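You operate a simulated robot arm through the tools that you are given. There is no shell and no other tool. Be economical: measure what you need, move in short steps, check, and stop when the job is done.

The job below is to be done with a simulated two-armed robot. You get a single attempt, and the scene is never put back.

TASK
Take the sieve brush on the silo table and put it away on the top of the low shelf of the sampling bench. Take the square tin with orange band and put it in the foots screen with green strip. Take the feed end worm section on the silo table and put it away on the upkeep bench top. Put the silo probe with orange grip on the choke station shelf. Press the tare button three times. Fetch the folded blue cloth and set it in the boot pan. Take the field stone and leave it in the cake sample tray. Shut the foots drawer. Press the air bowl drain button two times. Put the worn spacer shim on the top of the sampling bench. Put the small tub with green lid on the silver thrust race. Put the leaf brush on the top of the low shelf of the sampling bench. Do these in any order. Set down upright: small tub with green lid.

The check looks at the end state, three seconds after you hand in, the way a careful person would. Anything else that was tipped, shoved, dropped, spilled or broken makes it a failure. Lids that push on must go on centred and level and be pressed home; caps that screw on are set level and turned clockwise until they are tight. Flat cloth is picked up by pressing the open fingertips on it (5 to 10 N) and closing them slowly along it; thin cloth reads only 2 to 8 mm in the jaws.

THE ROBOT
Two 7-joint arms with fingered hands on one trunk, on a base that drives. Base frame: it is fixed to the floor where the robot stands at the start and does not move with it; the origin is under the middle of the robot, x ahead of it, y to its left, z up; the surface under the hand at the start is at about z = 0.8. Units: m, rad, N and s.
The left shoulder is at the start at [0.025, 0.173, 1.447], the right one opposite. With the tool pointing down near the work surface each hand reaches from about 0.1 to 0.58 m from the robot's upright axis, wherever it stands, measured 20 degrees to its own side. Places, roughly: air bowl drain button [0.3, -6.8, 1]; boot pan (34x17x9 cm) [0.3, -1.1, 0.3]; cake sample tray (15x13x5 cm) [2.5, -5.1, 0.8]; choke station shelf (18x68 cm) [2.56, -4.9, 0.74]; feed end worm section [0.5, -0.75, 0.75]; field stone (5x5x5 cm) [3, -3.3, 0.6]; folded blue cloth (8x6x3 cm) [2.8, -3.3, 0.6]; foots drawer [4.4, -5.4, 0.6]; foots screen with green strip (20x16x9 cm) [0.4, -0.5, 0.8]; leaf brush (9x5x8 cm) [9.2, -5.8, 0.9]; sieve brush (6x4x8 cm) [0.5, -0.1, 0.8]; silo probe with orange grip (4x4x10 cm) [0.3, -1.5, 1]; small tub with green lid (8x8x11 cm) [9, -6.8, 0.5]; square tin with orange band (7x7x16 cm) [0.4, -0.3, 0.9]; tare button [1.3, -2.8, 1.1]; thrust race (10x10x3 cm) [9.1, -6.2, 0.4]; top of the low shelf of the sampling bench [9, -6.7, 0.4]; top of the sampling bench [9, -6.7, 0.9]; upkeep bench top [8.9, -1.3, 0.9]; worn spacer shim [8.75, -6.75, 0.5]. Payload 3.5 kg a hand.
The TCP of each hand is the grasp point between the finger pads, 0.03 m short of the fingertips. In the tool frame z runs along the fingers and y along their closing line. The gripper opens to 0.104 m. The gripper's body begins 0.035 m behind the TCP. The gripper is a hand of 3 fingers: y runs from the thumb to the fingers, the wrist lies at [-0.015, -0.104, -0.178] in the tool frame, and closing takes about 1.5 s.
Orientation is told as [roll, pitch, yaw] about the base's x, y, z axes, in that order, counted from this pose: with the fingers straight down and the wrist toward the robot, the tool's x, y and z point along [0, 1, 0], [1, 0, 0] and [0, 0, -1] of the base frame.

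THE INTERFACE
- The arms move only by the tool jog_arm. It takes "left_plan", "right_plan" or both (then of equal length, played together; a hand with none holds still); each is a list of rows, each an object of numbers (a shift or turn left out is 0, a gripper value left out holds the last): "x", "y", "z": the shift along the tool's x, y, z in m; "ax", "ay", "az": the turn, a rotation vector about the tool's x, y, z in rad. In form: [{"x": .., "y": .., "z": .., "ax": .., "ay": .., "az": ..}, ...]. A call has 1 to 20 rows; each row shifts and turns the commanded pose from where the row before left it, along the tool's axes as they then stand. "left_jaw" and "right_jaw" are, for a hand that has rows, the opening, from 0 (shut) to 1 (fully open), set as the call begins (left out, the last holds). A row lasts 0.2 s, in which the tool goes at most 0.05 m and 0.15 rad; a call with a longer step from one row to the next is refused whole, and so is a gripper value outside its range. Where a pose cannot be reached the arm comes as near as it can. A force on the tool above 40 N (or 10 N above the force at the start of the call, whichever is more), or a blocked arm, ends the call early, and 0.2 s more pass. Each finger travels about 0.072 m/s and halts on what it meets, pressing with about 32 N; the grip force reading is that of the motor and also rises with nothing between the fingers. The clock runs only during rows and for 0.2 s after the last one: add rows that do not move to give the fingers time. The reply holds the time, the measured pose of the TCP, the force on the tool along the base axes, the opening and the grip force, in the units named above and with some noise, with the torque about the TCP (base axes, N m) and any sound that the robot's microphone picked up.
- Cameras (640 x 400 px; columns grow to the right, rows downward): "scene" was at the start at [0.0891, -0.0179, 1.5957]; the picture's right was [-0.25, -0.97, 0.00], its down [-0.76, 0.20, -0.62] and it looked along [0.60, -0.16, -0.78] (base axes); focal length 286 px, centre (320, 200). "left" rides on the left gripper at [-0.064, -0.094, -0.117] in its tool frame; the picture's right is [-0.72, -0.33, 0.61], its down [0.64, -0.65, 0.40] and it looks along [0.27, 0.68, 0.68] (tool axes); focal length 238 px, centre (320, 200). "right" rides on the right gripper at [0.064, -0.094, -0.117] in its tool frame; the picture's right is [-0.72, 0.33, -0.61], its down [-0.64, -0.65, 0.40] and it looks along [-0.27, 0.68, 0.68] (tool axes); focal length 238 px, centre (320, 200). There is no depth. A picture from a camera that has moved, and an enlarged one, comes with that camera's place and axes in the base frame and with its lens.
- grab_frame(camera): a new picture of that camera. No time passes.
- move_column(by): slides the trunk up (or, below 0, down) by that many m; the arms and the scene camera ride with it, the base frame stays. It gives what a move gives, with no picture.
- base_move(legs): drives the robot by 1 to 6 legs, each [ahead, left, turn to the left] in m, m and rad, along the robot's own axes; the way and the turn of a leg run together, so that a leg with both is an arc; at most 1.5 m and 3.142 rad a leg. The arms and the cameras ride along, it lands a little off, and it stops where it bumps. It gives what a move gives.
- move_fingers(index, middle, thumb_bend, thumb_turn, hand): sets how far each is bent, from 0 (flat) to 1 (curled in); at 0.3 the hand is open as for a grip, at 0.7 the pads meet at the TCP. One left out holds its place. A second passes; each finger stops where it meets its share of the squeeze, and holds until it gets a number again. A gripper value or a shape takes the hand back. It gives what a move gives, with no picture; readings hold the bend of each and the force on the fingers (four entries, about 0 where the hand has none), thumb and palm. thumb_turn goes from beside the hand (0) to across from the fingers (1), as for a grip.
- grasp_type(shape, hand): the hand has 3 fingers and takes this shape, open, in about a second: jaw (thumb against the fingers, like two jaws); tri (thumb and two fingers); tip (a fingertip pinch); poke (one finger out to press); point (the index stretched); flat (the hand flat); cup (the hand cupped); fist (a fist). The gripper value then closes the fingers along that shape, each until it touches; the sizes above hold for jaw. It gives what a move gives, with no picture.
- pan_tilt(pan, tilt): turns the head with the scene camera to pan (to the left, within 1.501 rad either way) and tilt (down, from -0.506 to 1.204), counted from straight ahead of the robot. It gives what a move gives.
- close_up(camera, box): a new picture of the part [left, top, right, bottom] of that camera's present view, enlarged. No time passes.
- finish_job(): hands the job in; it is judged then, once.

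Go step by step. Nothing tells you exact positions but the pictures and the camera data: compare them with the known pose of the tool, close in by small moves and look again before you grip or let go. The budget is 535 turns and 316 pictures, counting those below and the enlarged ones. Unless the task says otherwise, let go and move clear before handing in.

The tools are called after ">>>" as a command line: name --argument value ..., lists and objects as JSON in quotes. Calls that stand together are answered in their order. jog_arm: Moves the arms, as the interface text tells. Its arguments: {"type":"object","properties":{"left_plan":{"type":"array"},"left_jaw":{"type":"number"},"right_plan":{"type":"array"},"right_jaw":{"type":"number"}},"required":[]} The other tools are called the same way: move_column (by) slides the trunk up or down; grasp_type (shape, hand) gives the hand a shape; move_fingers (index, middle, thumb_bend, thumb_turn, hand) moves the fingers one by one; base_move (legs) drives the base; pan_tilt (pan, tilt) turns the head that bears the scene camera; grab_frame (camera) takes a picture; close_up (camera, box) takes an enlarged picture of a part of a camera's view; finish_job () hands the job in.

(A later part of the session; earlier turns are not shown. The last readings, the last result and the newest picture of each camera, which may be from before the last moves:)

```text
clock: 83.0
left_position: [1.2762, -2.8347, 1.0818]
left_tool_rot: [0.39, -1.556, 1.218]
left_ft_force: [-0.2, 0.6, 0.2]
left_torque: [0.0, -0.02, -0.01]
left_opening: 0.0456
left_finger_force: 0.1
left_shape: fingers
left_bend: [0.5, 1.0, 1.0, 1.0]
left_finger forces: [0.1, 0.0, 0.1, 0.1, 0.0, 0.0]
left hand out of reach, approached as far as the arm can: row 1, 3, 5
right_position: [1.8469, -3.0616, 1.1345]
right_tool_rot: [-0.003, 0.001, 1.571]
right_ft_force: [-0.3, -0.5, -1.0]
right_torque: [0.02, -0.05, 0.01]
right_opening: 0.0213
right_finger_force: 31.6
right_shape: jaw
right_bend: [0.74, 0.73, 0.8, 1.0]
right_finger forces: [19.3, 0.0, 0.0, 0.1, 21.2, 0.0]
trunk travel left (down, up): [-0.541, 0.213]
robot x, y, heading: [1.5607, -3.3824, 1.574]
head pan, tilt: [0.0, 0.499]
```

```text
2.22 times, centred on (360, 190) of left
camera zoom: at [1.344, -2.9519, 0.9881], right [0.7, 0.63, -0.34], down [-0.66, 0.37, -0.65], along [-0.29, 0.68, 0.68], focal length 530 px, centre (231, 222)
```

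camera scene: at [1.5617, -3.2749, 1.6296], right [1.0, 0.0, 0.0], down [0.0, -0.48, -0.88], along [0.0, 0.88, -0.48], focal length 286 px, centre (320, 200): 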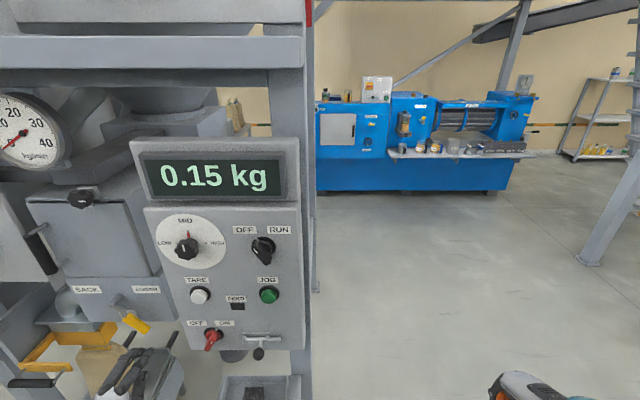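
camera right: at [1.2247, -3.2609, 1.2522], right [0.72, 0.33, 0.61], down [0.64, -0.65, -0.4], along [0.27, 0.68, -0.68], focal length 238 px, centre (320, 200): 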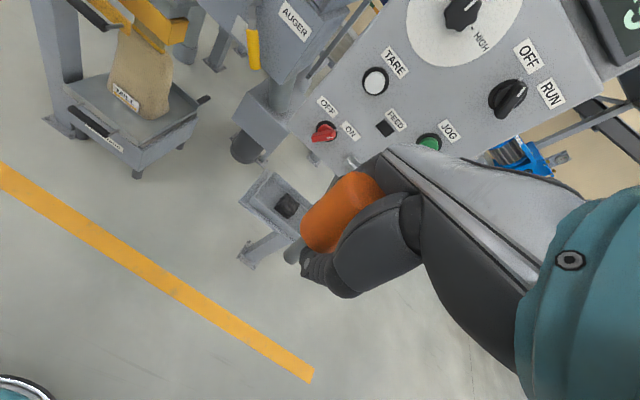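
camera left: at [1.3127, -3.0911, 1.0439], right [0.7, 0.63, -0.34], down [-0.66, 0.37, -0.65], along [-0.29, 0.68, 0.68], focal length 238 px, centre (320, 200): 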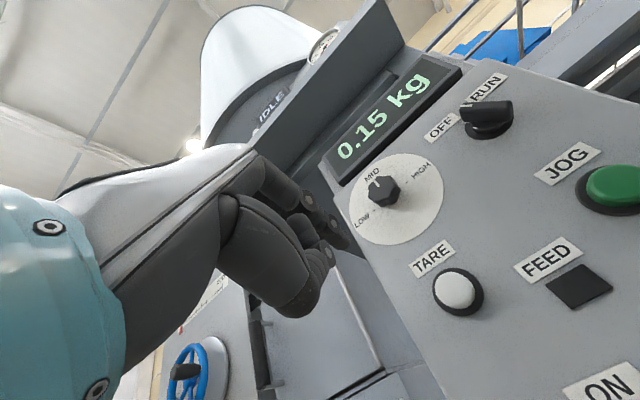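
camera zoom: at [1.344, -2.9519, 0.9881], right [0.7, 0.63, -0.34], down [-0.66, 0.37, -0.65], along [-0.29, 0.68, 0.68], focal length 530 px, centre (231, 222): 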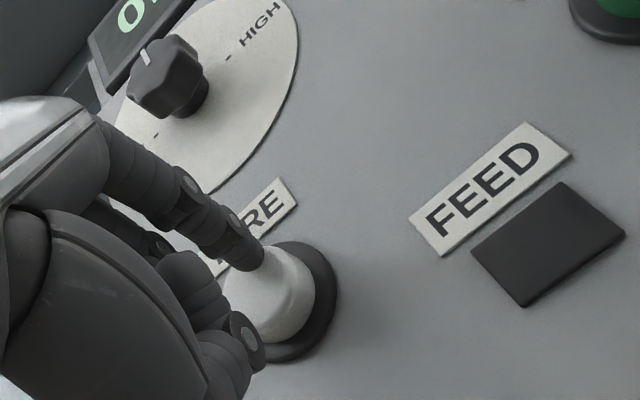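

The arm is at its reach limit, so I'll pull the hand back and drive 8 cm closer.

>>> jog_arm --left_plan '[{"z": -0.04}, {"z": -0.04}, {"z": -0.03}, {}]'

>>> base_move --legs '[[0.09, 0, 0]]'

>>> grab_frame --camera "left"

```text
clock: 84.0
left_position: [1.2785, -2.9445, 1.0798]
left_tool_rot: [0.439, -1.556, 1.166]
left_ft_force: [0.6, 0.8, 1.4]
left_torque: [0.0, 0.01, 0.01]
left_opening: 0.0454
left_finger_force: 0.1
left_shape: fingers
left_bend: [0.5, 1.0, 1.0, 1.0]
left_finger forces: [0.0, 0.0, 0.0, 0.1, 0.0, 0.0]
right_position: [1.8468, -3.0615, 1.135]
right_tool_rot: [-0.002, 0.0, 1.57]
right_ft_force: [-0.5, 0.9, -0.7]
right_torque: [-0.03, -0.01, 0.01]
right_opening: 0.0211
right_finger_force: 31.9
right_shape: jaw
right_bend: [0.74, 0.73, 0.8, 1.0]
right_finger forces: [19.4, 0.0, 0.1, 0.1, 21.3, 0.1]
trunk travel left (down, up): [-0.541, 0.213]
robot x, y, heading: [1.5624, -3.3852, 1.573]
head pan, tilt: [0.0, 0.499]
```

```text
clock: 85.1
left_position: [1.2804, -2.854, 1.0796]
left_tool_rot: [0.427, -1.556, 1.179]
left_ft_force: [0.3, -0.5, -0.4]
left_torque: [0.02, -0.05, -0.02]
left_opening: 0.0454
left_finger_force: 0.0
left_shape: fingers
left_bend: [0.5, 1.0, 1.0, 1.0]
left_finger forces: [0.1, 0.1, 0.0, 0.0, 0.1, 0.1]
right_position: [1.8459, -2.9702, 1.1355]
right_tool_rot: [-0.002, 0.0, 1.57]
right_ft_force: [0.0, -0.5, -0.8]
right_torque: [-0.01, -0.01, -0.01]
right_opening: 0.0214
right_finger_force: 31.5
right_shape: jaw
right_bend: [0.74, 0.73, 0.8, 1.0]
right_finger forces: [19.3, 0.0, 0.1, 0.1, 21.4, 0.0]
trunk travel left (down, up): [-0.541, 0.213]
robot x, y, heading: [1.564, -3.2911, 1.57]
head pan, tilt: [0.0, 0.499]
```

```text
255 pictures are left
camera left: at [1.3472, -2.9713, 0.9865], right [0.7, 0.63, -0.34], down [-0.66, 0.37, -0.65], along [-0.29, 0.68, 0.68], focal length 238 px, centre (320, 200)
```

left: 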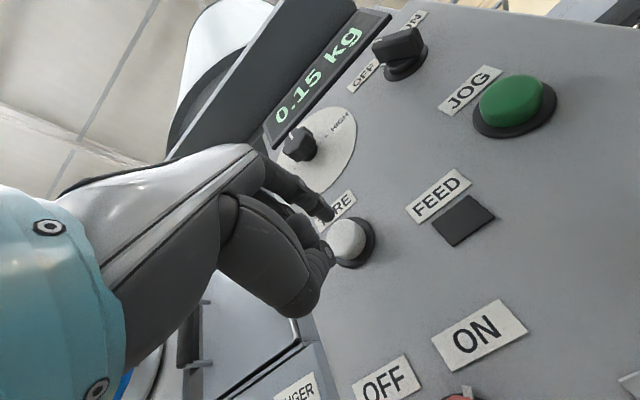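

>>> jog_arm --left_plan '[{"x": 0.003, "y": -0.009}, {"z": 0.008}, {"z": 0.006}, {"z": 0.004}, {"z": 0.004}, {}]'

>>> close_up --camera "left" --box '[240, 100, 480, 280]'

```text
clock: 86.5
left_position: [1.2769, -2.833, 1.0705]
left_tool_rot: [0.435, -1.558, 1.172]
left_ft_force: [-1.3, -0.9, -0.1]
left_torque: [0.02, -0.01, -0.01]
left_opening: 0.0455
left_finger_force: 0.3
left_shape: fingers
left_bend: [0.5, 1.0, 1.0, 1.0]
left_finger forces: [0.7, 0.0, 0.1, 0.0, 0.0, 0.0]
right_position: [1.8468, -2.9701, 1.135]
right_tool_rot: [-0.001, 0.001, 1.571]
right_ft_force: [-0.8, -0.7, -1.2]
right_torque: [-0.01, -0.01, 0.03]
right_opening: 0.0213
right_finger_force: 32.1
right_shape: jaw
right_bend: [0.74, 0.73, 0.8, 1.0]
right_finger forces: [19.4, 0.0, 0.1, 0.1, 21.4, 0.1]
trunk travel left (down, up): [-0.541, 0.213]
robot x, y, heading: [1.562, -3.2955, 1.567]
head pan, tilt: [0.0, 0.499]
```

```text
2.22 times, centred on (360, 190) of left
camera zoom: at [1.3436, -2.9505, 0.9774], right [0.7, 0.63, -0.34], down [-0.66, 0.37, -0.65], along [-0.29, 0.68, 0.68], focal length 530 px, centre (231, 222)
```

zoom: 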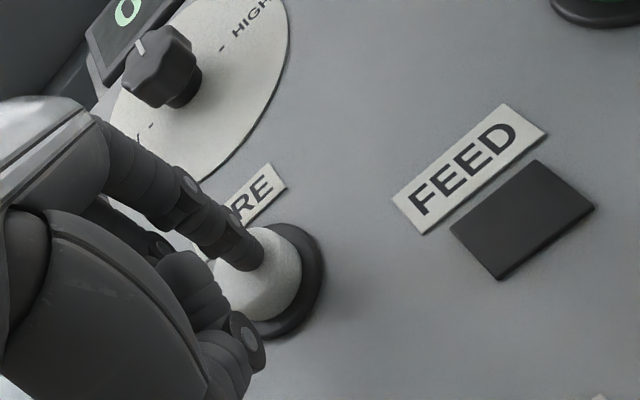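

The fingertip is at the button with light contact. First press, in small steps.

>>> jog_arm --left_plan '[{"z": 0.002}, {"z": 0.002}, {"z": 0.002}, {}]'

```text
clock: 87.5
left_position: [1.2753, -2.827, 1.07]
left_tool_rot: [0.45, -1.558, 1.155]
left_ft_force: [0.3, -2.8, -0.9]
left_torque: [0.09, 0.02, -0.06]
left_opening: 0.0458
left_finger_force: 1.2
left_shape: fingers
left_bend: [0.5, 1.0, 1.0, 1.0]
left_finger forces: [2.9, 0.0, 0.0, 0.0, 0.0, 0.1]
right_position: [1.8468, -2.9722, 1.1353]
right_tool_rot: [-0.002, 0.0, 1.57]
right_ft_force: [0.0, -0.7, -0.6]
right_torque: [0.0, -0.03, 0.0]
right_opening: 0.0212
right_finger_force: 31.7
right_shape: jaw
right_bend: [0.74, 0.73, 0.8, 1.0]
right_finger forces: [19.4, 0.1, 0.1, 0.0, 21.5, 0.0]
trunk travel left (down, up): [-0.541, 0.213]
robot x, y, heading: [1.56, -3.2946, 1.564]
head pan, tilt: [0.0, 0.499]
heard: click
```

Click heard. Release, and check the display.

>>> jog_arm --left_plan '[{"z": -0.005}, {"z": -0.006}, {}]'

>>> close_up --camera "scene" --box '[40, 160, 320, 380]'

```text
clock: 88.3
left_position: [1.276, -2.8366, 1.0698]
left_tool_rot: [0.437, -1.556, 1.171]
left_ft_force: [-0.4, 0.6, 0.4]
left_torque: [0.03, -0.02, -0.02]
left_opening: 0.046
left_finger_force: 0.1
left_shape: fingers
left_bend: [0.5, 1.0, 1.0, 1.0]
left_finger forces: [0.0, 0.1, 0.0, 0.0, 0.0, 0.0]
right_position: [1.8475, -2.9707, 1.1353]
right_tool_rot: [-0.002, 0.001, 1.569]
right_ft_force: [-0.6, 0.0, -0.7]
right_torque: [-0.03, -0.03, -0.01]
right_opening: 0.0212
right_finger_force: 32.0
right_shape: jaw
right_bend: [0.74, 0.73, 0.8, 1.0]
right_finger forces: [19.4, 0.1, 0.1, 0.0, 21.4, 0.1]
trunk travel left (down, up): [-0.541, 0.213]
robot x, y, heading: [1.5627, -3.2934, 1.565]
head pan, tilt: [0.0, 0.499]
```

```text
1.82 times, centred on (180, 270) of scene
camera zoom: at [1.5619, -3.1849, 1.6296], right [1.0, 0.0, 0.0], down [0.0, -0.48, -0.88], along [0.0, 0.88, -0.48], focal length 520 px, centre (574, 73)
```

zoom: 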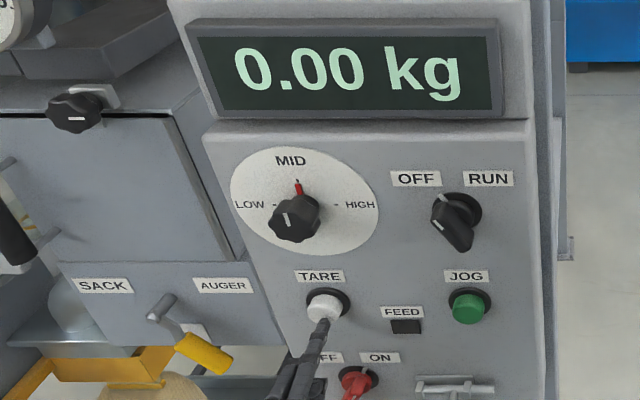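

It reads 0.00, so the first press counted. Second press:

>>> jog_arm --left_plan '[{"z": 0.005}, {"z": 0.003}, {"z": 0.003}, {}, {"z": -0.005}, {"z": -0.006}, {}]'

```text
clock: 89.9
left_position: [1.2756, -2.8368, 1.0707]
left_tool_rot: [0.423, -1.557, 1.182]
left_ft_force: [0.2, -0.4, -0.7]
left_torque: [0.06, -0.03, -0.01]
left_opening: 0.0456
left_finger_force: 0.0
left_shape: fingers
left_bend: [0.5, 1.0, 1.0, 1.0]
left_finger forces: [0.0, 0.1, 0.1, 0.0, 0.0, 0.0]
right_position: [1.847, -2.9703, 1.1354]
right_tool_rot: [-0.001, -0.001, 1.57]
right_ft_force: [-0.2, -0.3, -1.5]
right_torque: [0.02, -0.01, 0.0]
right_opening: 0.0216
right_finger_force: 31.7
right_shape: jaw
right_bend: [0.74, 0.73, 0.8, 1.0]
right_finger forces: [19.4, 0.1, 0.0, 0.0, 21.4, 0.0]
trunk travel left (down, up): [-0.541, 0.213]
robot x, y, heading: [1.564, -3.2923, 1.569]
head pan, tilt: [0.0, 0.499]
heard: click
```

>>> jog_arm --left_plan '[{"z": 0.005}, {"z": 0.003}, {"z": 0.003}, {}, {"z": -0.005}, {"z": -0.006}, {}]'

```text
clock: 91.5
left_position: [1.277, -2.8373, 1.0711]
left_tool_rot: [0.443, -1.557, 1.16]
left_ft_force: [0.5, 0.0, -0.1]
left_torque: [-0.03, 0.02, -0.03]
left_opening: 0.0455
left_finger_force: 0.1
left_shape: fingers
left_bend: [0.5, 1.0, 1.0, 1.0]
left_finger forces: [0.0, 0.0, 0.1, 0.1, 0.0, 0.0]
right_position: [1.8472, -2.9708, 1.135]
right_tool_rot: [-0.002, 0.001, 1.569]
right_ft_force: [0.3, -0.7, -1.2]
right_torque: [-0.02, 0.01, -0.01]
right_opening: 0.021
right_finger_force: 32.1
right_shape: jaw
right_bend: [0.74, 0.73, 0.8, 1.0]
right_finger forces: [19.5, 0.0, 0.0, 0.1, 21.4, 0.1]
trunk travel left (down, up): [-0.541, 0.213]
robot x, y, heading: [1.5655, -3.2959, 1.567]
head pan, tilt: [0.0, 0.499]
heard: click
```

All three tare presses are done. I'll back off, restore the left hand to pointing down, and look toward the stone and cloth.

>>> jog_arm --left_plan '[{"z": -0.04}, {"z": -0.04}, {"z": -0.04}, {"z": -0.04}, {}]'

>>> base_move --legs '[[-0.25, 0, 0], [0, 0, -1.57]]'

>>> grasp_type --hand "left" --shape "jaw"

>>> jog_arm --left_plan '[{"ax": 0.143}, {"ax": 0.143}, {"ax": 0.143}, {"ax": 0.143}, {"ax": 0.143}, {"ax": 0.143}, {"ax": 0.143}, {"ax": 0.143}, {"ax": 0.143}, {"ax": 0.143}, {"ax": 0.143}, {}]'

>>> grab_frame --camera "scene"

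```text
clock: 92.7
left_position: [1.282, -2.9964, 1.0756]
left_tool_rot: [0.436, -1.558, 1.168]
left_ft_force: [-0.1, -0.3, -0.3]
left_torque: [0.01, -0.04, -0.04]
left_opening: 0.0458
left_finger_force: 0.0
left_shape: fingers
left_bend: [0.5, 1.0, 1.0, 1.0]
left_finger forces: [0.0, 0.0, 0.2, 0.0, 0.0, 0.0]
right_position: [1.8476, -2.9693, 1.1344]
right_tool_rot: [-0.003, 0.001, 1.569]
right_ft_force: [-0.4, 0.2, -0.8]
right_torque: [-0.03, 0.01, -0.01]
right_opening: 0.0213
right_finger_force: 31.7
right_shape: jaw
right_bend: [0.74, 0.73, 0.8, 1.0]
right_finger forces: [19.5, 0.0, 0.0, 0.0, 21.3, 0.0]
trunk travel left (down, up): [-0.541, 0.213]
robot x, y, heading: [1.5642, -3.2919, 1.569]
head pan, tilt: [0.0, 0.499]
```

```text
clock: 98.4
left_position: [1.8664, -3.2709, 1.0755]
left_tool_rot: [0.444, -1.558, -0.434]
left_ft_force: [0.2, 0.5, 0.6]
left_torque: [0.0, -0.02, 0.04]
left_opening: 0.0457
left_finger_force: 0.0
left_shape: fingers
left_bend: [0.5, 1.0, 1.0, 1.0]
left_finger forces: [0.1, 0.1, 0.1, 0.1, 0.1, 0.0]
right_position: [1.877, -3.8363, 1.1349]
right_tool_rot: [-0.001, 0.0, -0.027]
right_ft_force: [-0.9, 0.5, -0.8]
right_torque: [-0.02, 0.01, -0.02]
right_opening: 0.0213
right_finger_force: 32.2
right_shape: jaw
right_bend: [0.74, 0.73, 0.8, 1.0]
right_finger forces: [19.3, 0.1, 0.0, 0.0, 21.4, 0.0]
trunk travel left (down, up): [-0.541, 0.213]
robot x, y, heading: [1.561, -3.543, -0.026]
head pan, tilt: [0.0, 0.499]
```

```text
clock: 99.3
left_position: [1.8661, -3.2691, 1.0757]
left_tool_rot: [0.441, -1.558, -0.431]
left_ft_force: [-0.1, -0.4, 0.9]
left_torque: [0.0, 0.0, 0.0]
left_opening: 0.1037
left_finger_force: 0.1
left_shape: jaw
left_bend: [0.3, 0.3, 0.3, 0.98]
left_finger forces: [0.0, 0.0, 0.0, 0.1, 0.0, 0.0]
right_position: [1.8762, -3.837, 1.1352]
right_tool_rot: [-0.003, 0.0, -0.028]
right_ft_force: [0.4, 0.2, -0.6]
right_torque: [-0.02, 0.0, -0.01]
right_opening: 0.0211
right_finger_force: 32.2
right_shape: jaw
right_bend: [0.74, 0.73, 0.8, 1.0]
right_finger forces: [19.4, 0.0, 0.0, 0.0, 21.4, 0.0]
trunk travel left (down, up): [-0.541, 0.213]
robot x, y, heading: [1.5617, -3.5412, -0.024]
head pan, tilt: [0.0, 0.499]
```

```text
clock: 101.9
left_position: [1.8649, -3.2707, 1.0752]
left_tool_rot: [0.005, 0.014, 0.008]
left_ft_force: [-0.1, -0.5, 0.1]
left_torque: [0.01, 0.0, -0.01]
left_opening: 0.1039
left_finger_force: 0.1
left_shape: jaw
left_bend: [0.3, 0.3, 0.3, 0.98]
left_finger forces: [0.0, 0.1, 0.0, 0.1, 0.1, 0.1]
right_position: [1.8755, -3.8359, 1.1349]
right_tool_rot: [-0.001, -0.001, -0.027]
right_ft_force: [0.2, 0.5, -1.9]
right_torque: [0.01, -0.01, 0.04]
right_opening: 0.0213
right_finger_force: 31.4
right_shape: jaw
right_bend: [0.74, 0.73, 0.8, 1.0]
right_finger forces: [19.4, 0.0, 0.0, 0.0, 21.4, 0.0]
trunk travel left (down, up): [-0.541, 0.213]
robot x, y, heading: [1.5585, -3.5467, -0.025]
head pan, tilt: [0.0, 0.499]
```

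```text
252 pictures are left
camera scene: at [1.6683, -3.5455, 1.6297], right [-0.03, -1.0, 0.0], down [-0.48, 0.01, -0.88], along [0.88, -0.02, -0.48], focal length 286 px, centre (320, 200)
```

scene: 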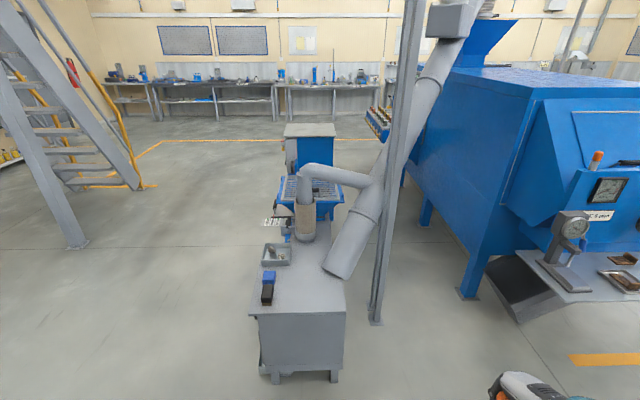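

>>> close_up --camera "scene" --box '[230, 190, 360, 320]'

>>> close_up --camera "scene" --box '[500, 130, 640, 320]'

```text
3.08 times, centred on (295, 255) of scene
camera zoom: at [1.6683, -3.5455, 1.6297], right [-0.03, -1.0, 0.0], down [-0.48, 0.01, -0.88], along [0.88, -0.02, -0.48], focal length 880 px, centre (397, 31)
```

zoom: 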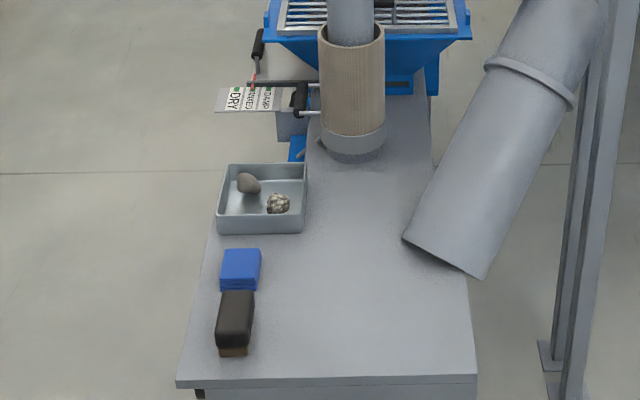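

```text
2.11 times, centred on (570, 225) of scene
camera zoom: at [1.6683, -3.5455, 1.6297], right [-0.03, -1.0, 0.0], down [-0.48, 0.01, -0.88], along [0.88, -0.02, -0.48], focal length 602 px, centre (-206, 147)
```

zoom: 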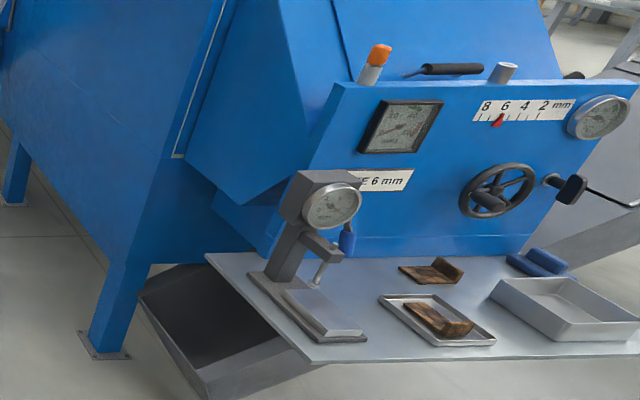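

On the grey box: the folded blue cloth at about (2.78, -3.31), and a small tray with the brown field stone (~2.99, -3.30) plus a speckled lump. I'll drive around to the box's left side and face it.

>>> base_move --legs '[[0.3, 0, 0], [0, 0.83, 0], [0.95, 0, 0], [0, 0, -1.545]]'

>>> pan_tilt --pan 0 --tilt 0.75

>>> grab_frame --camera "scene"

```text
clock: 116.4
left_position: [3.1315, -3.0126, 1.0749]
left_tool_rot: [0.004, 0.013, -1.523]
left_ft_force: [0.4, 0.9, -0.6]
left_torque: [0.04, -0.02, 0.02]
left_opening: 0.1039
left_finger_force: 0.0
left_shape: jaw
left_bend: [0.3, 0.3, 0.3, 0.98]
left_finger forces: [0.1, 0.1, 0.0, 0.0, 0.0, 0.1]
right_position: [2.5659, -3.0452, 1.1352]
right_tool_rot: [-0.002, 0.0, -1.558]
right_ft_force: [0.2, -0.5, -0.2]
right_torque: [0.04, 0.03, 0.0]
right_opening: 0.021
right_finger_force: 32.2
right_shape: jaw
right_bend: [0.74, 0.73, 0.8, 1.0]
right_finger forces: [19.2, 0.1, 0.1, 0.0, 21.4, 0.1]
trunk travel left (down, up): [-0.541, 0.213]
robot x, y, heading: [2.846, -2.7216, -1.565]
head pan, tilt: [0.0, 0.499]
```

```text
clock: 117.2
left_position: [3.1313, -3.0121, 1.0743]
left_tool_rot: [0.005, 0.012, -1.523]
left_ft_force: [-0.4, 0.2, 0.4]
left_torque: [0.0, 0.0, 0.01]
left_opening: 0.1038
left_finger_force: 0.0
left_shape: jaw
left_bend: [0.3, 0.3, 0.3, 0.98]
left_finger forces: [0.0, 0.0, 0.1, 0.1, 0.1, 0.0]
right_position: [2.5668, -3.0446, 1.1353]
right_tool_rot: [-0.002, -0.001, -1.559]
right_ft_force: [0.1, 0.5, -0.9]
right_torque: [-0.01, 0.01, -0.01]
right_opening: 0.0212
right_finger_force: 32.0
right_shape: jaw
right_bend: [0.74, 0.73, 0.8, 1.0]
right_finger forces: [19.1, 0.0, 0.1, 0.0, 21.4, 0.0]
trunk travel left (down, up): [-0.541, 0.213]
robot x, y, heading: [2.848, -2.7176, -1.555]
head pan, tilt: [0.0, 0.75]
```

```text
249 pictures are left
camera scene: at [2.848, -2.8182, 1.6077], right [-1.0, -0.01, 0.0], down [-0.01, 0.68, -0.73], along [0.01, -0.73, -0.68], focal length 286 px, centre (320, 200)
```

scene: 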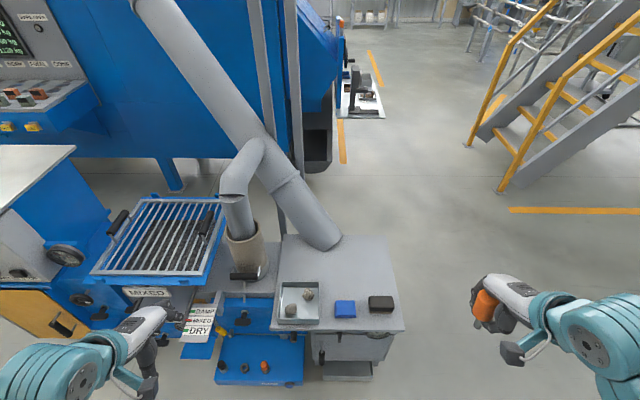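

>>> move_column --by -0.2

>>> grab_frame --camera "left"

>>> close_up --camera "scene" --box '[250, 240, 430, 370]'

```text
clock: 119.4
left_position: [3.1314, -3.0128, 0.8749]
left_tool_rot: [0.005, 0.012, -1.521]
left_ft_force: [0.0, -0.8, -0.2]
left_torque: [-0.01, 0.0, 0.01]
left_opening: 0.1043
left_finger_force: 0.1
left_shape: jaw
left_bend: [0.3, 0.3, 0.3, 0.98]
left_finger forces: [0.0, 0.1, 0.1, 0.0, 0.0, 0.1]
right_position: [2.5658, -3.0494, 0.9164]
right_tool_rot: [0.0, 0.061, -1.558]
right_ft_force: [0.3, -0.3, -1.3]
right_torque: [-0.01, -0.02, 0.01]
right_opening: 0.0212
right_finger_force: 31.2
right_shape: jaw
right_bend: [0.74, 0.73, 0.8, 1.0]
right_finger forces: [19.2, 0.0, 0.1, 0.0, 21.4, 0.0]
trunk travel left (down, up): [-0.341, 0.413]
robot x, y, heading: [2.8461, -2.7181, -1.556]
head pan, tilt: [0.0, 0.75]
```

```text
248 pictures are left
camera left: at [3.0625, -2.9248, 0.9926], right [-0.73, 0.3, -0.61], down [0.61, 0.69, -0.39], along [0.3, -0.66, -0.69], focal length 238 px, centre (320, 200)
```

left: 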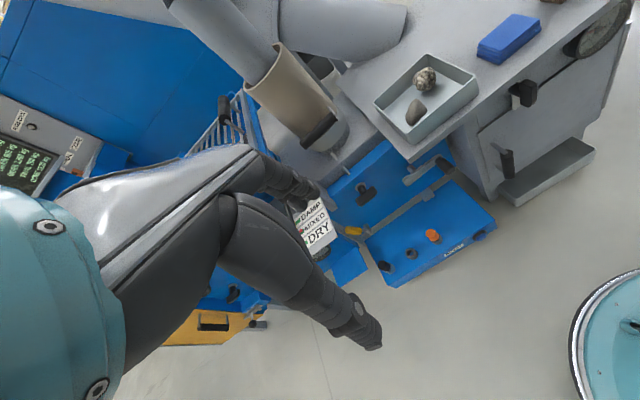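

```text
3.08 times, centred on (340, 305) of scene
camera zoom: at [2.8485, -2.8567, 1.4064], right [-1.0, -0.01, 0.0], down [-0.01, 0.68, -0.73], along [0.01, -0.73, -0.68], focal length 880 px, centre (258, -123)
```

zoom: 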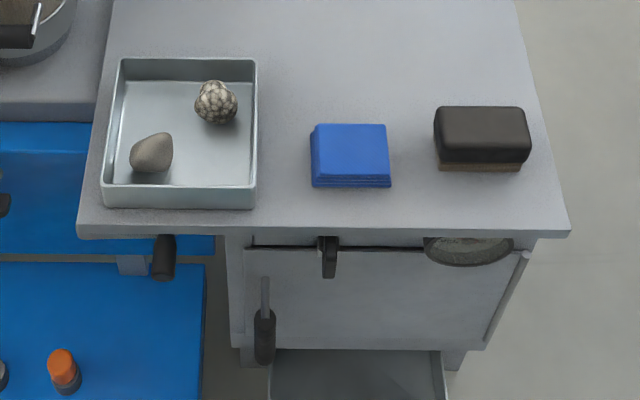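

Brown field stone at about (2.958, -3.315, 0.60), near the tray's front-left corner. I'll bring the left hand above it.

>>> jog_arm --left_plan '[{"x": -0.046}, {"x": -0.046}, {"x": -0.046}, {"x": -0.046, "y": 0.01}, {"y": 0.048}, {"y": 0.048}, {"y": 0.048}, {"y": 0.048}, {"y": 0.048}, {"y": 0.046}, {}]' --left_jaw 0.55

>>> grab_frame --camera "left"

>>> close_up --camera "scene" --box '[220, 220, 400, 350]'

```text
clock: 120.7
left_position: [2.9955, -3.0784, 0.8478]
left_tool_rot: [0.165, 0.029, -1.564]
left_ft_force: [-0.1, 0.2, 0.4]
left_torque: [-0.01, 0.0, -0.02]
left_opening: 0.0574
left_finger_force: 0.1
left_shape: jaw
left_bend: [0.74, 0.42, 0.67, 1.0]
left_finger forces: [0.0, 0.1, 0.0, 0.0, 0.1, 0.0]
right_position: [2.5663, -3.048, 0.9153]
right_tool_rot: [0.0, 0.065, -1.559]
right_ft_force: [-0.3, 0.7, -1.7]
right_torque: [0.0, 0.03, -0.01]
right_opening: 0.0212
right_finger_force: 31.7
right_shape: jaw
right_bend: [0.74, 0.73, 0.8, 1.0]
right_finger forces: [19.3, 0.0, 0.0, 0.0, 21.5, 0.0]
trunk travel left (down, up): [-0.341, 0.413]
robot x, y, heading: [2.8463, -2.7203, -1.558]
head pan, tilt: [0.0, 0.75]
stopped in row 6 (left hand): the arm was blocked; the commanded pose is now the measured one
```

```text
246 pictures are left
camera left: at [2.9128, -2.9903, 0.9555], right [-0.61, 0.34, -0.71], down [0.69, 0.67, -0.28], along [0.38, -0.66, -0.65], focal length 238 px, centre (320, 200)
```

left: 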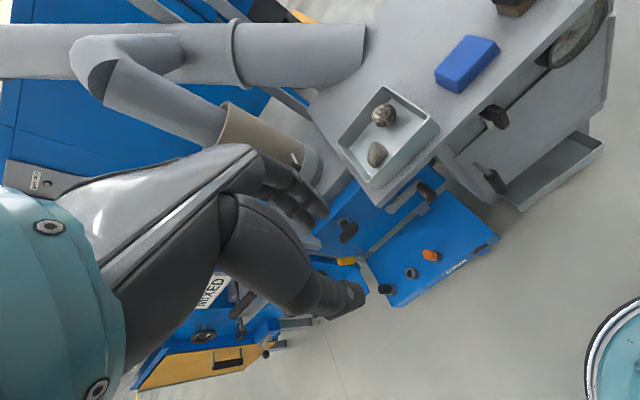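

```text
3.08 times, centred on (310, 285) of scene
camera zoom: at [2.8486, -2.8571, 1.4063], right [-1.0, -0.01, 0.0], down [-0.01, 0.68, -0.73], along [0.01, -0.73, -0.68], focal length 880 px, centre (351, -62)
```

zoom: 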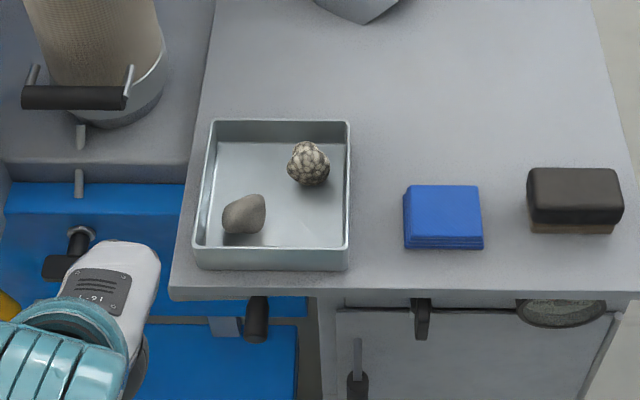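

The left arm limits when folded this high, so I'll lower the hand first, straighten it, and then go forward.

>>> jog_arm --left_plan '[{"x": 0.03, "z": 0.03}, {"z": 0.04, "ay": -0.08}, {"z": 0.02, "ay": -0.085, "ax": -0.029}, {"y": 0.04}, {"y": 0.04}, {"y": 0.04}, {}]'

```text
clock: 122.3
left_position: [3.0385, -3.1965, 0.7661]
left_tool_rot: [0.0, -0.001, -1.565]
left_ft_force: [0.2, -0.4, -0.8]
left_torque: [0.0, 0.04, -0.02]
left_opening: 0.0574
left_finger_force: 0.1
left_shape: jaw
left_bend: [0.74, 0.42, 0.67, 1.0]
left_finger forces: [0.0, 0.0, 0.0, 0.0, 0.0, 0.0]
right_position: [2.5662, -3.048, 0.9162]
right_tool_rot: [-0.002, 0.063, -1.56]
right_ft_force: [-0.3, 1.1, -1.3]
right_torque: [0.02, -0.02, 0.02]
right_opening: 0.0209
right_finger_force: 32.7
right_shape: jaw
right_bend: [0.74, 0.73, 0.8, 1.0]
right_finger forces: [19.3, 0.1, 0.0, 0.0, 21.5, 0.0]
trunk travel left (down, up): [-0.341, 0.413]
robot x, y, heading: [2.8444, -2.7223, -1.565]
head pan, tilt: [0.0, 0.75]
```

>>> close_up --camera "left" --box '[200, 100, 440, 330]'

>>> grab_frame --camera "scene"

```text
1.74 times, centred on (320, 215) of left
camera zoom: at [2.9749, -3.1047, 0.8827], right [-0.72, 0.32, -0.61], down [0.64, 0.66, -0.41], along [0.27, -0.68, -0.68], focal length 414 px, centre (320, 174)
```

zoom: 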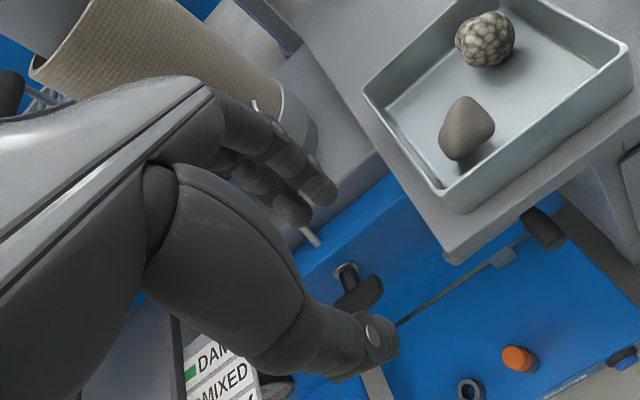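

```text
243 pictures are left
camera scene: at [2.8486, -2.8564, 1.4064], right [-1.0, -0.01, 0.0], down [-0.01, 0.68, -0.73], along [0.01, -0.73, -0.68], focal length 286 px, centre (320, 200)
```

scene: 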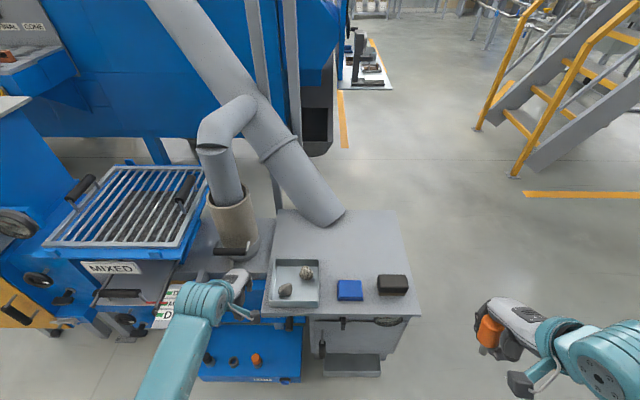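

>>> jog_arm --left_plan '[{"y": 0.04}, {"y": 0.04}, {"y": 0.043}, {"x": -0.04}, {"x": -0.039}, {}]' --left_jaw 0.65

>>> grab_frame --camera "left"

>>> close_up --camera "scene" --box '[220, 220, 380, 330]'

```text
clock: 123.7
left_position: [2.9597, -3.3177, 0.7626]
left_tool_rot: [-0.002, 0.0, -1.566]
left_ft_force: [0.1, 0.3, 0.1]
left_torque: [-0.01, -0.01, -0.03]
left_opening: 0.0671
left_finger_force: 0.1
left_shape: jaw
left_bend: [0.28, 0.39, 0.62, 1.0]
left_finger forces: [0.0, 0.1, 0.0, 0.0, 0.0, 0.0]
right_position: [2.5667, -3.0483, 0.9174]
right_tool_rot: [0.0, 0.06, -1.557]
right_ft_force: [-0.4, -0.9, -0.9]
right_torque: [0.02, -0.03, 0.01]
right_opening: 0.021
right_finger_force: 32.1
right_shape: jaw
right_bend: [0.74, 0.73, 0.8, 1.0]
right_finger forces: [19.4, 0.0, 0.0, 0.0, 21.5, 0.0]
trunk travel left (down, up): [-0.341, 0.413]
robot x, y, heading: [2.8469, -2.72, -1.555]
head pan, tilt: [0.0, 0.75]
```

```text
242 pictures are left
camera left: at [2.8955, -3.2261, 0.8805], right [-0.72, 0.32, -0.61], down [0.64, 0.66, -0.41], along [0.27, -0.68, -0.68], focal length 238 px, centre (320, 200)
```

left: 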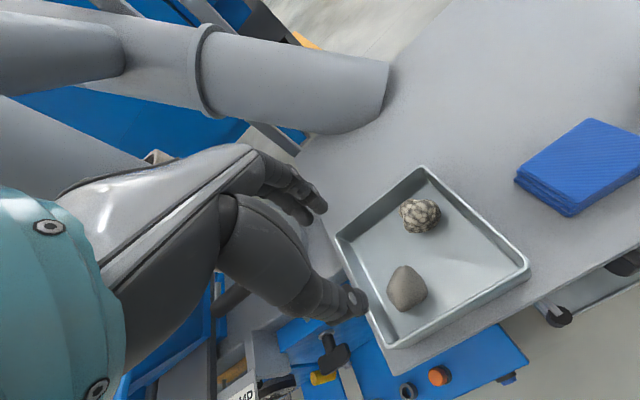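

```text
3.64 times, centred on (300, 275) of scene
camera zoom: at [2.8488, -2.8567, 1.4063], right [-1.0, -0.01, 0.0], down [-0.01, 0.68, -0.73], along [0.01, -0.73, -0.68], focal length 1040 px, centre (393, -73)
```

zoom: 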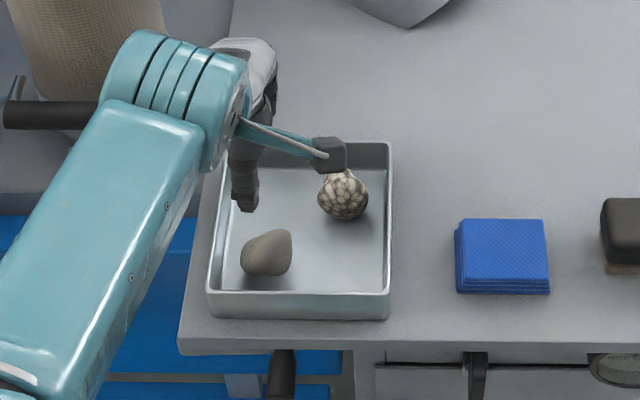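

>>> jog_arm --left_plan '[{"y": 0.005, "z": 0.03}, {"z": 0.04}, {"z": 0.02}, {}]' --left_jaw 0.57

>>> close_up --camera "left" --box '[240, 180, 480, 360]'

>>> close_up --camera "scene" --box '[220, 220, 380, 330]'

```text
clock: 124.7
left_position: [2.9633, -3.3082, 0.6935]
left_tool_rot: [-0.002, -0.001, -1.565]
left_ft_force: [-0.2, 0.1, 0.5]
left_torque: [0.0, 0.02, 0.0]
left_opening: 0.0596
left_finger_force: 0.0
left_shape: jaw
left_bend: [0.74, 0.42, 0.66, 1.0]
left_finger forces: [0.2, 0.0, 0.0, 0.1, 0.0, 0.0]
left hand out of reach, approached as far as the arm can: row 2, 3
right_position: [2.5655, -3.0484, 0.9163]
right_tool_rot: [0.0, 0.062, -1.558]
right_ft_force: [-0.7, 0.3, -1.2]
right_torque: [0.01, -0.02, -0.04]
right_opening: 0.021
right_finger_force: 32.2
right_shape: jaw
right_bend: [0.74, 0.73, 0.8, 1.0]
right_finger forces: [19.3, 0.0, 0.1, 0.0, 21.5, 0.0]
trunk travel left (down, up): [-0.341, 0.413]
robot x, y, heading: [2.8462, -2.7196, -1.56]
head pan, tilt: [0.0, 0.75]
```

```text
2.22 times, centred on (360, 270) of left
camera zoom: at [2.8994, -3.217, 0.8104], right [-0.72, 0.32, -0.61], down [0.64, 0.66, -0.41], along [0.27, -0.68, -0.68], focal length 530 px, centre (231, 44)
```

zoom: 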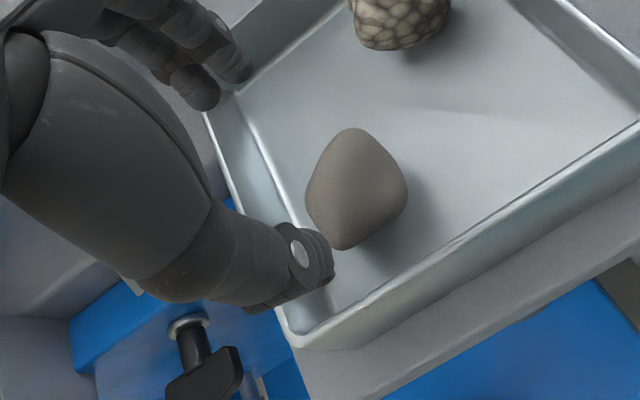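

```text
3.64 times, centred on (300, 275) of scene
camera zoom: at [2.8483, -2.8569, 1.4063], right [-1.0, -0.01, 0.0], down [-0.01, 0.68, -0.73], along [0.01, -0.73, -0.68], focal length 1040 px, centre (393, -73)
```

zoom: 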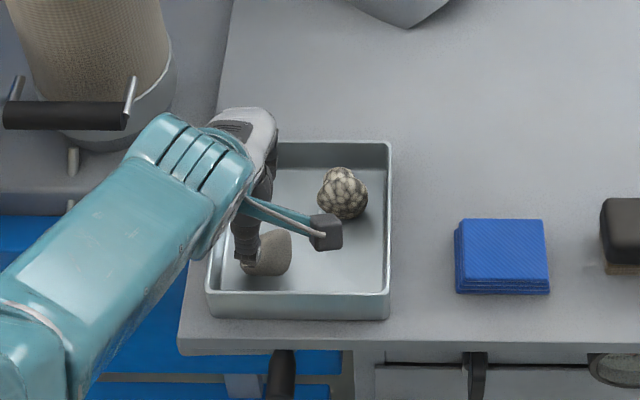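

Just out of reach, so I'll raise the hand and lower the trunk by 0.15.

>>> jog_arm --left_plan '[{"z": -0.04}, {"z": -0.04}, {"z": -0.04}, {"z": -0.03}, {}]'

>>> move_column --by -0.15

>>> close_up --camera "left" --box '[240, 150, 480, 360]'

```text
clock: 125.9
left_position: [2.9633, -3.3073, 0.8439]
left_tool_rot: [-0.002, 0.002, -1.565]
left_ft_force: [-0.2, 0.0, 0.7]
left_torque: [0.01, -0.03, -0.02]
left_opening: 0.0595
left_finger_force: 0.1
left_shape: jaw
left_bend: [0.74, 0.42, 0.66, 1.0]
left_finger forces: [0.1, 0.0, 0.0, 0.0, 0.0, 0.1]
right_position: [2.5657, -3.048, 0.9158]
right_tool_rot: [-0.001, 0.063, -1.557]
right_ft_force: [0.2, 0.6, 0.7]
right_torque: [-0.01, 0.01, 0.02]
right_opening: 0.0211
right_finger_force: 32.3
right_shape: jaw
right_bend: [0.74, 0.73, 0.8, 1.0]
right_finger forces: [19.4, 0.1, 0.0, 0.0, 21.4, 0.0]
trunk travel left (down, up): [-0.341, 0.413]
robot x, y, heading: [2.8447, -2.7234, -1.555]
head pan, tilt: [0.0, 0.75]
```

```text
clock: 127.6
left_position: [2.9637, -3.3096, 0.6928]
left_tool_rot: [-0.003, 0.0, -1.565]
left_ft_force: [0.0, -0.2, -0.5]
left_torque: [-0.02, -0.01, 0.04]
left_opening: 0.0598
left_finger_force: 0.0
left_shape: jaw
left_bend: [0.74, 0.42, 0.66, 1.0]
left_finger forces: [0.0, 0.0, 0.1, 0.1, 0.0, 0.0]
right_position: [2.5664, -3.0498, 0.7309]
right_tool_rot: [-0.002, 0.194, -1.558]
right_ft_force: [0.6, 0.7, -1.0]
right_torque: [0.0, 0.03, -0.01]
right_opening: 0.0211
right_finger_force: 31.4
right_shape: jaw
right_bend: [0.74, 0.73, 0.8, 1.0]
right_finger forces: [19.5, 0.0, 0.0, 0.0, 21.4, 0.0]
trunk travel left (down, up): [-0.191, 0.563]
robot x, y, heading: [2.8466, -2.7184, -1.559]
head pan, tilt: [0.0, 0.75]
```

```text
1.90 times, centred on (360, 255) of left
camera zoom: at [2.8998, -3.2164, 0.8103], right [-0.72, 0.32, -0.61], down [0.64, 0.66, -0.41], along [0.27, -0.68, -0.68], focal length 454 px, centre (244, 95)
```

zoom: 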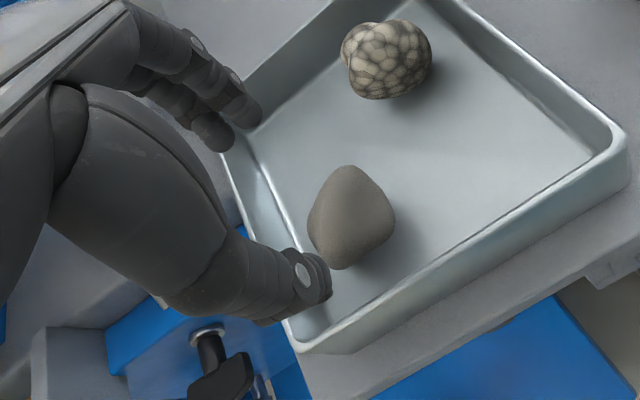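

>>> jog_arm --left_plan '[{"x": -0.005, "y": 0.007}, {"z": 0.03}, {"z": 0.02}, {"z": 0.01}, {}]'

>>> close_up --camera "left" --box '[240, 150, 440, 330]'

```text
clock: 128.8
left_position: [2.9577, -3.3154, 0.6347]
left_tool_rot: [-0.002, -0.003, -1.566]
left_ft_force: [0.6, -4.6, 6.5]
left_torque: [0.28, 0.01, 0.03]
left_opening: 0.0575
left_finger_force: 0.1
left_shape: jaw
left_bend: [0.74, 0.42, 0.68, 1.0]
left_finger forces: [0.0, 0.0, 0.0, 0.0, 7.7, 0.0]
right_position: [2.5656, -3.049, 0.731]
right_tool_rot: [0.001, 0.194, -1.559]
right_ft_force: [-0.2, -0.3, -1.1]
right_torque: [-0.01, 0.02, 0.0]
right_opening: 0.0211
right_finger_force: 31.7
right_shape: jaw
right_bend: [0.74, 0.73, 0.8, 1.0]
right_finger forces: [19.4, 0.0, 0.0, 0.0, 21.4, 0.1]
trunk travel left (down, up): [-0.191, 0.563]
robot x, y, heading: [2.8446, -2.7223, -1.559]
head pan, tilt: [0.0, 0.75]
```

```text
2.22 times, centred on (340, 240) of left
camera zoom: at [2.8942, -3.2234, 0.75], right [-0.72, 0.32, -0.61], down [0.64, 0.66, -0.41], along [0.27, -0.68, -0.68], focal length 530 px, centre (276, 111)
```

zoom: 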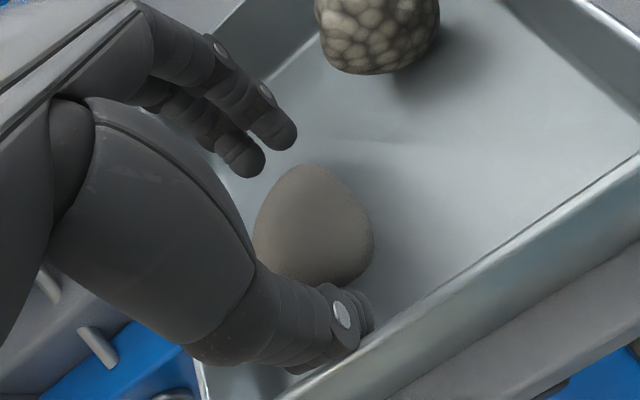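

>>> jog_arm --left_plan '[{"z": -0.012}, {"y": 0.007}, {"z": 0.008}, {"z": 0.006}, {}]' --left_jaw 0.54

>>> close_up --camera "left" --box '[240, 150, 440, 330]'

```text
clock: 130.0
left_position: [2.9594, -3.3228, 0.629]
left_tool_rot: [-0.001, 0.0, -1.566]
left_ft_force: [-1.0, 0.2, 0.0]
left_torque: [0.03, -0.01, 0.0]
left_opening: 0.0568
left_finger_force: 0.0
left_shape: jaw
left_bend: [0.74, 0.43, 0.67, 1.0]
left_finger forces: [0.1, 0.0, 0.1, 0.1, 0.4, 0.0]
right_position: [2.5646, -3.0508, 0.7314]
right_tool_rot: [0.002, 0.195, -1.559]
right_ft_force: [0.5, -1.0, -0.1]
right_torque: [0.03, 0.03, -0.01]
right_opening: 0.021
right_finger_force: 32.5
right_shape: jaw
right_bend: [0.74, 0.73, 0.8, 1.0]
right_finger forces: [19.5, 0.1, 0.1, 0.0, 21.4, 0.0]
trunk travel left (down, up): [-0.191, 0.563]
robot x, y, heading: [2.8458, -2.7187, -1.557]
head pan, tilt: [0.0, 0.75]
```

```text
2.22 times, centred on (340, 240) of left
camera zoom: at [2.895, -3.2303, 0.7467], right [-0.72, 0.32, -0.61], down [0.64, 0.66, -0.4], along [0.27, -0.68, -0.68], focal length 530 px, centre (276, 111)
```

zoom: 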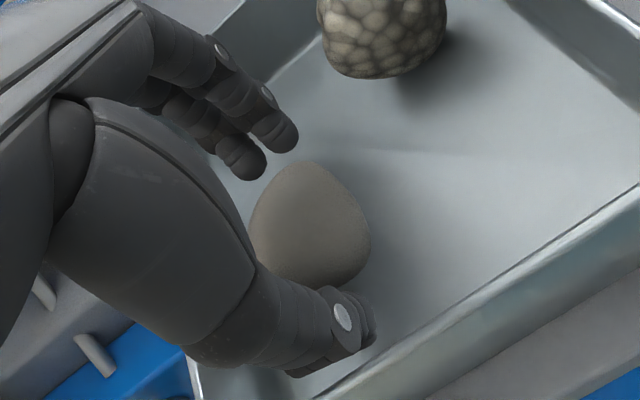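

Now the thumb is inside the wall. I'll go down a touch more and close.

>>> jog_arm --left_plan '[{"z": 0.006}, {"z": 0.005}, {}]'

>>> jog_arm --left_plan '[{}, {}, {}, {}, {}, {}]' --left_jaw 0

>>> close_up --camera "left" --box '[240, 150, 440, 330]'

```text
clock: 130.8
left_position: [2.9589, -3.3233, 0.6191]
left_tool_rot: [-0.001, -0.001, -1.565]
left_ft_force: [0.2, 1.1, 0.9]
left_torque: [0.03, 0.0, -0.03]
left_opening: 0.0568
left_finger_force: 0.0
left_shape: jaw
left_bend: [0.74, 0.43, 0.67, 1.0]
left_finger forces: [0.1, 0.1, 0.0, 0.0, 0.7, 0.0]
right_position: [2.5654, -3.0486, 0.7299]
right_tool_rot: [-0.001, 0.193, -1.559]
right_ft_force: [-0.5, -0.4, -1.7]
right_torque: [0.02, 0.02, -0.02]
right_opening: 0.021
right_finger_force: 32.4
right_shape: jaw
right_bend: [0.74, 0.73, 0.8, 1.0]
right_finger forces: [19.6, 0.0, 0.1, 0.0, 21.4, 0.1]
trunk travel left (down, up): [-0.191, 0.563]
robot x, y, heading: [2.8474, -2.7164, -1.557]
head pan, tilt: [0.0, 0.75]
```

```text
clock: 132.2
left_position: [2.9596, -3.3233, 0.6189]
left_tool_rot: [-0.003, -0.001, -1.565]
left_ft_force: [0.6, 0.3, 0.7]
left_torque: [-0.01, -0.02, 0.0]
left_opening: 0.0368
left_finger_force: 31.9
left_shape: jaw
left_bend: [0.74, 0.53, 0.73, 1.0]
left_finger forces: [17.3, 10.4, 0.1, 0.0, 28.4, 0.1]
right_position: [2.5656, -3.05, 0.73]
right_tool_rot: [-0.001, 0.195, -1.557]
right_ft_force: [0.0, 0.1, -1.3]
right_torque: [0.02, 0.03, 0.01]
right_opening: 0.021
right_finger_force: 32.0
right_shape: jaw
right_bend: [0.74, 0.73, 0.8, 1.0]
right_finger forces: [19.5, 0.0, 0.1, 0.1, 21.5, 0.0]
trunk travel left (down, up): [-0.191, 0.563]
robot x, y, heading: [2.8482, -2.7211, -1.562]
head pan, tilt: [0.0, 0.75]
```

```text
2.22 times, centred on (340, 240) of left
camera zoom: at [2.8951, -3.2306, 0.7357], right [-0.72, 0.32, -0.61], down [0.64, 0.66, -0.4], along [0.27, -0.68, -0.68], focal length 530 px, centre (276, 111)
```

zoom: 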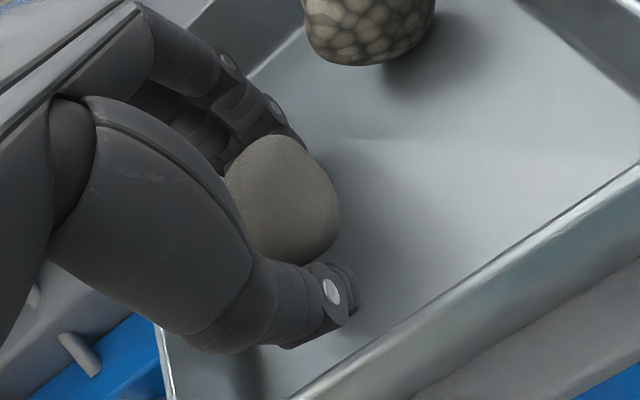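

Stone gripped with both fingers and the thumb. Lifting.

>>> jog_arm --left_plan '[{"z": -0.02}, {"z": -0.04}, {"z": -0.04}, {"z": -0.04}, {"z": -0.03}, {}]'

>>> grab_frame --camera "left"

>>> grab_frame --camera "right"

```text
clock: 133.6
left_position: [2.9595, -3.3237, 0.7885]
left_tool_rot: [-0.001, 0.0, -1.565]
left_ft_force: [0.4, 0.2, -1.6]
left_torque: [0.03, 0.0, -0.01]
left_opening: 0.0366
left_finger_force: 32.2
left_shape: jaw
left_bend: [0.74, 0.53, 0.73, 1.0]
left_finger forces: [17.3, 10.2, 0.0, 0.0, 28.3, 0.0]
right_position: [2.5662, -3.05, 0.7308]
right_tool_rot: [0.001, 0.194, -1.559]
right_ft_force: [-0.2, 0.1, -0.3]
right_torque: [0.0, 0.02, 0.03]
right_opening: 0.0212
right_finger_force: 31.9
right_shape: jaw
right_bend: [0.74, 0.73, 0.8, 1.0]
right_finger forces: [19.5, 0.0, 0.0, 0.0, 21.4, 0.0]
trunk travel left (down, up): [-0.191, 0.563]
robot x, y, heading: [2.849, -2.7176, -1.561]
head pan, tilt: [0.0, 0.75]
```

```text
234 pictures are left
camera left: at [2.8956, -3.2311, 0.9054], right [-0.72, 0.32, -0.61], down [0.64, 0.66, -0.4], along [0.27, -0.68, -0.68], focal length 238 px, centre (320, 200)
```

left: 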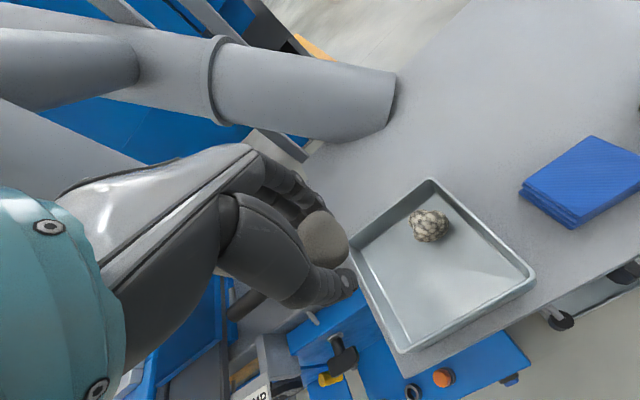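

```text
233 pictures are left
camera right: at [2.6288, -2.9784, 0.8625], right [-0.71, -0.45, 0.54], down [-0.65, 0.71, -0.27], along [-0.26, -0.54, -0.8], focal length 238 px, centre (320, 200)
```

right: 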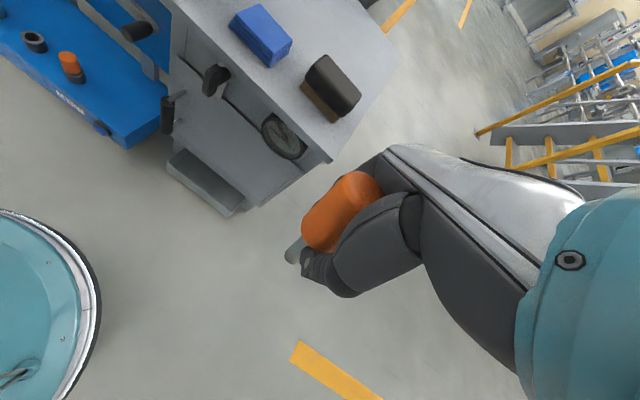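

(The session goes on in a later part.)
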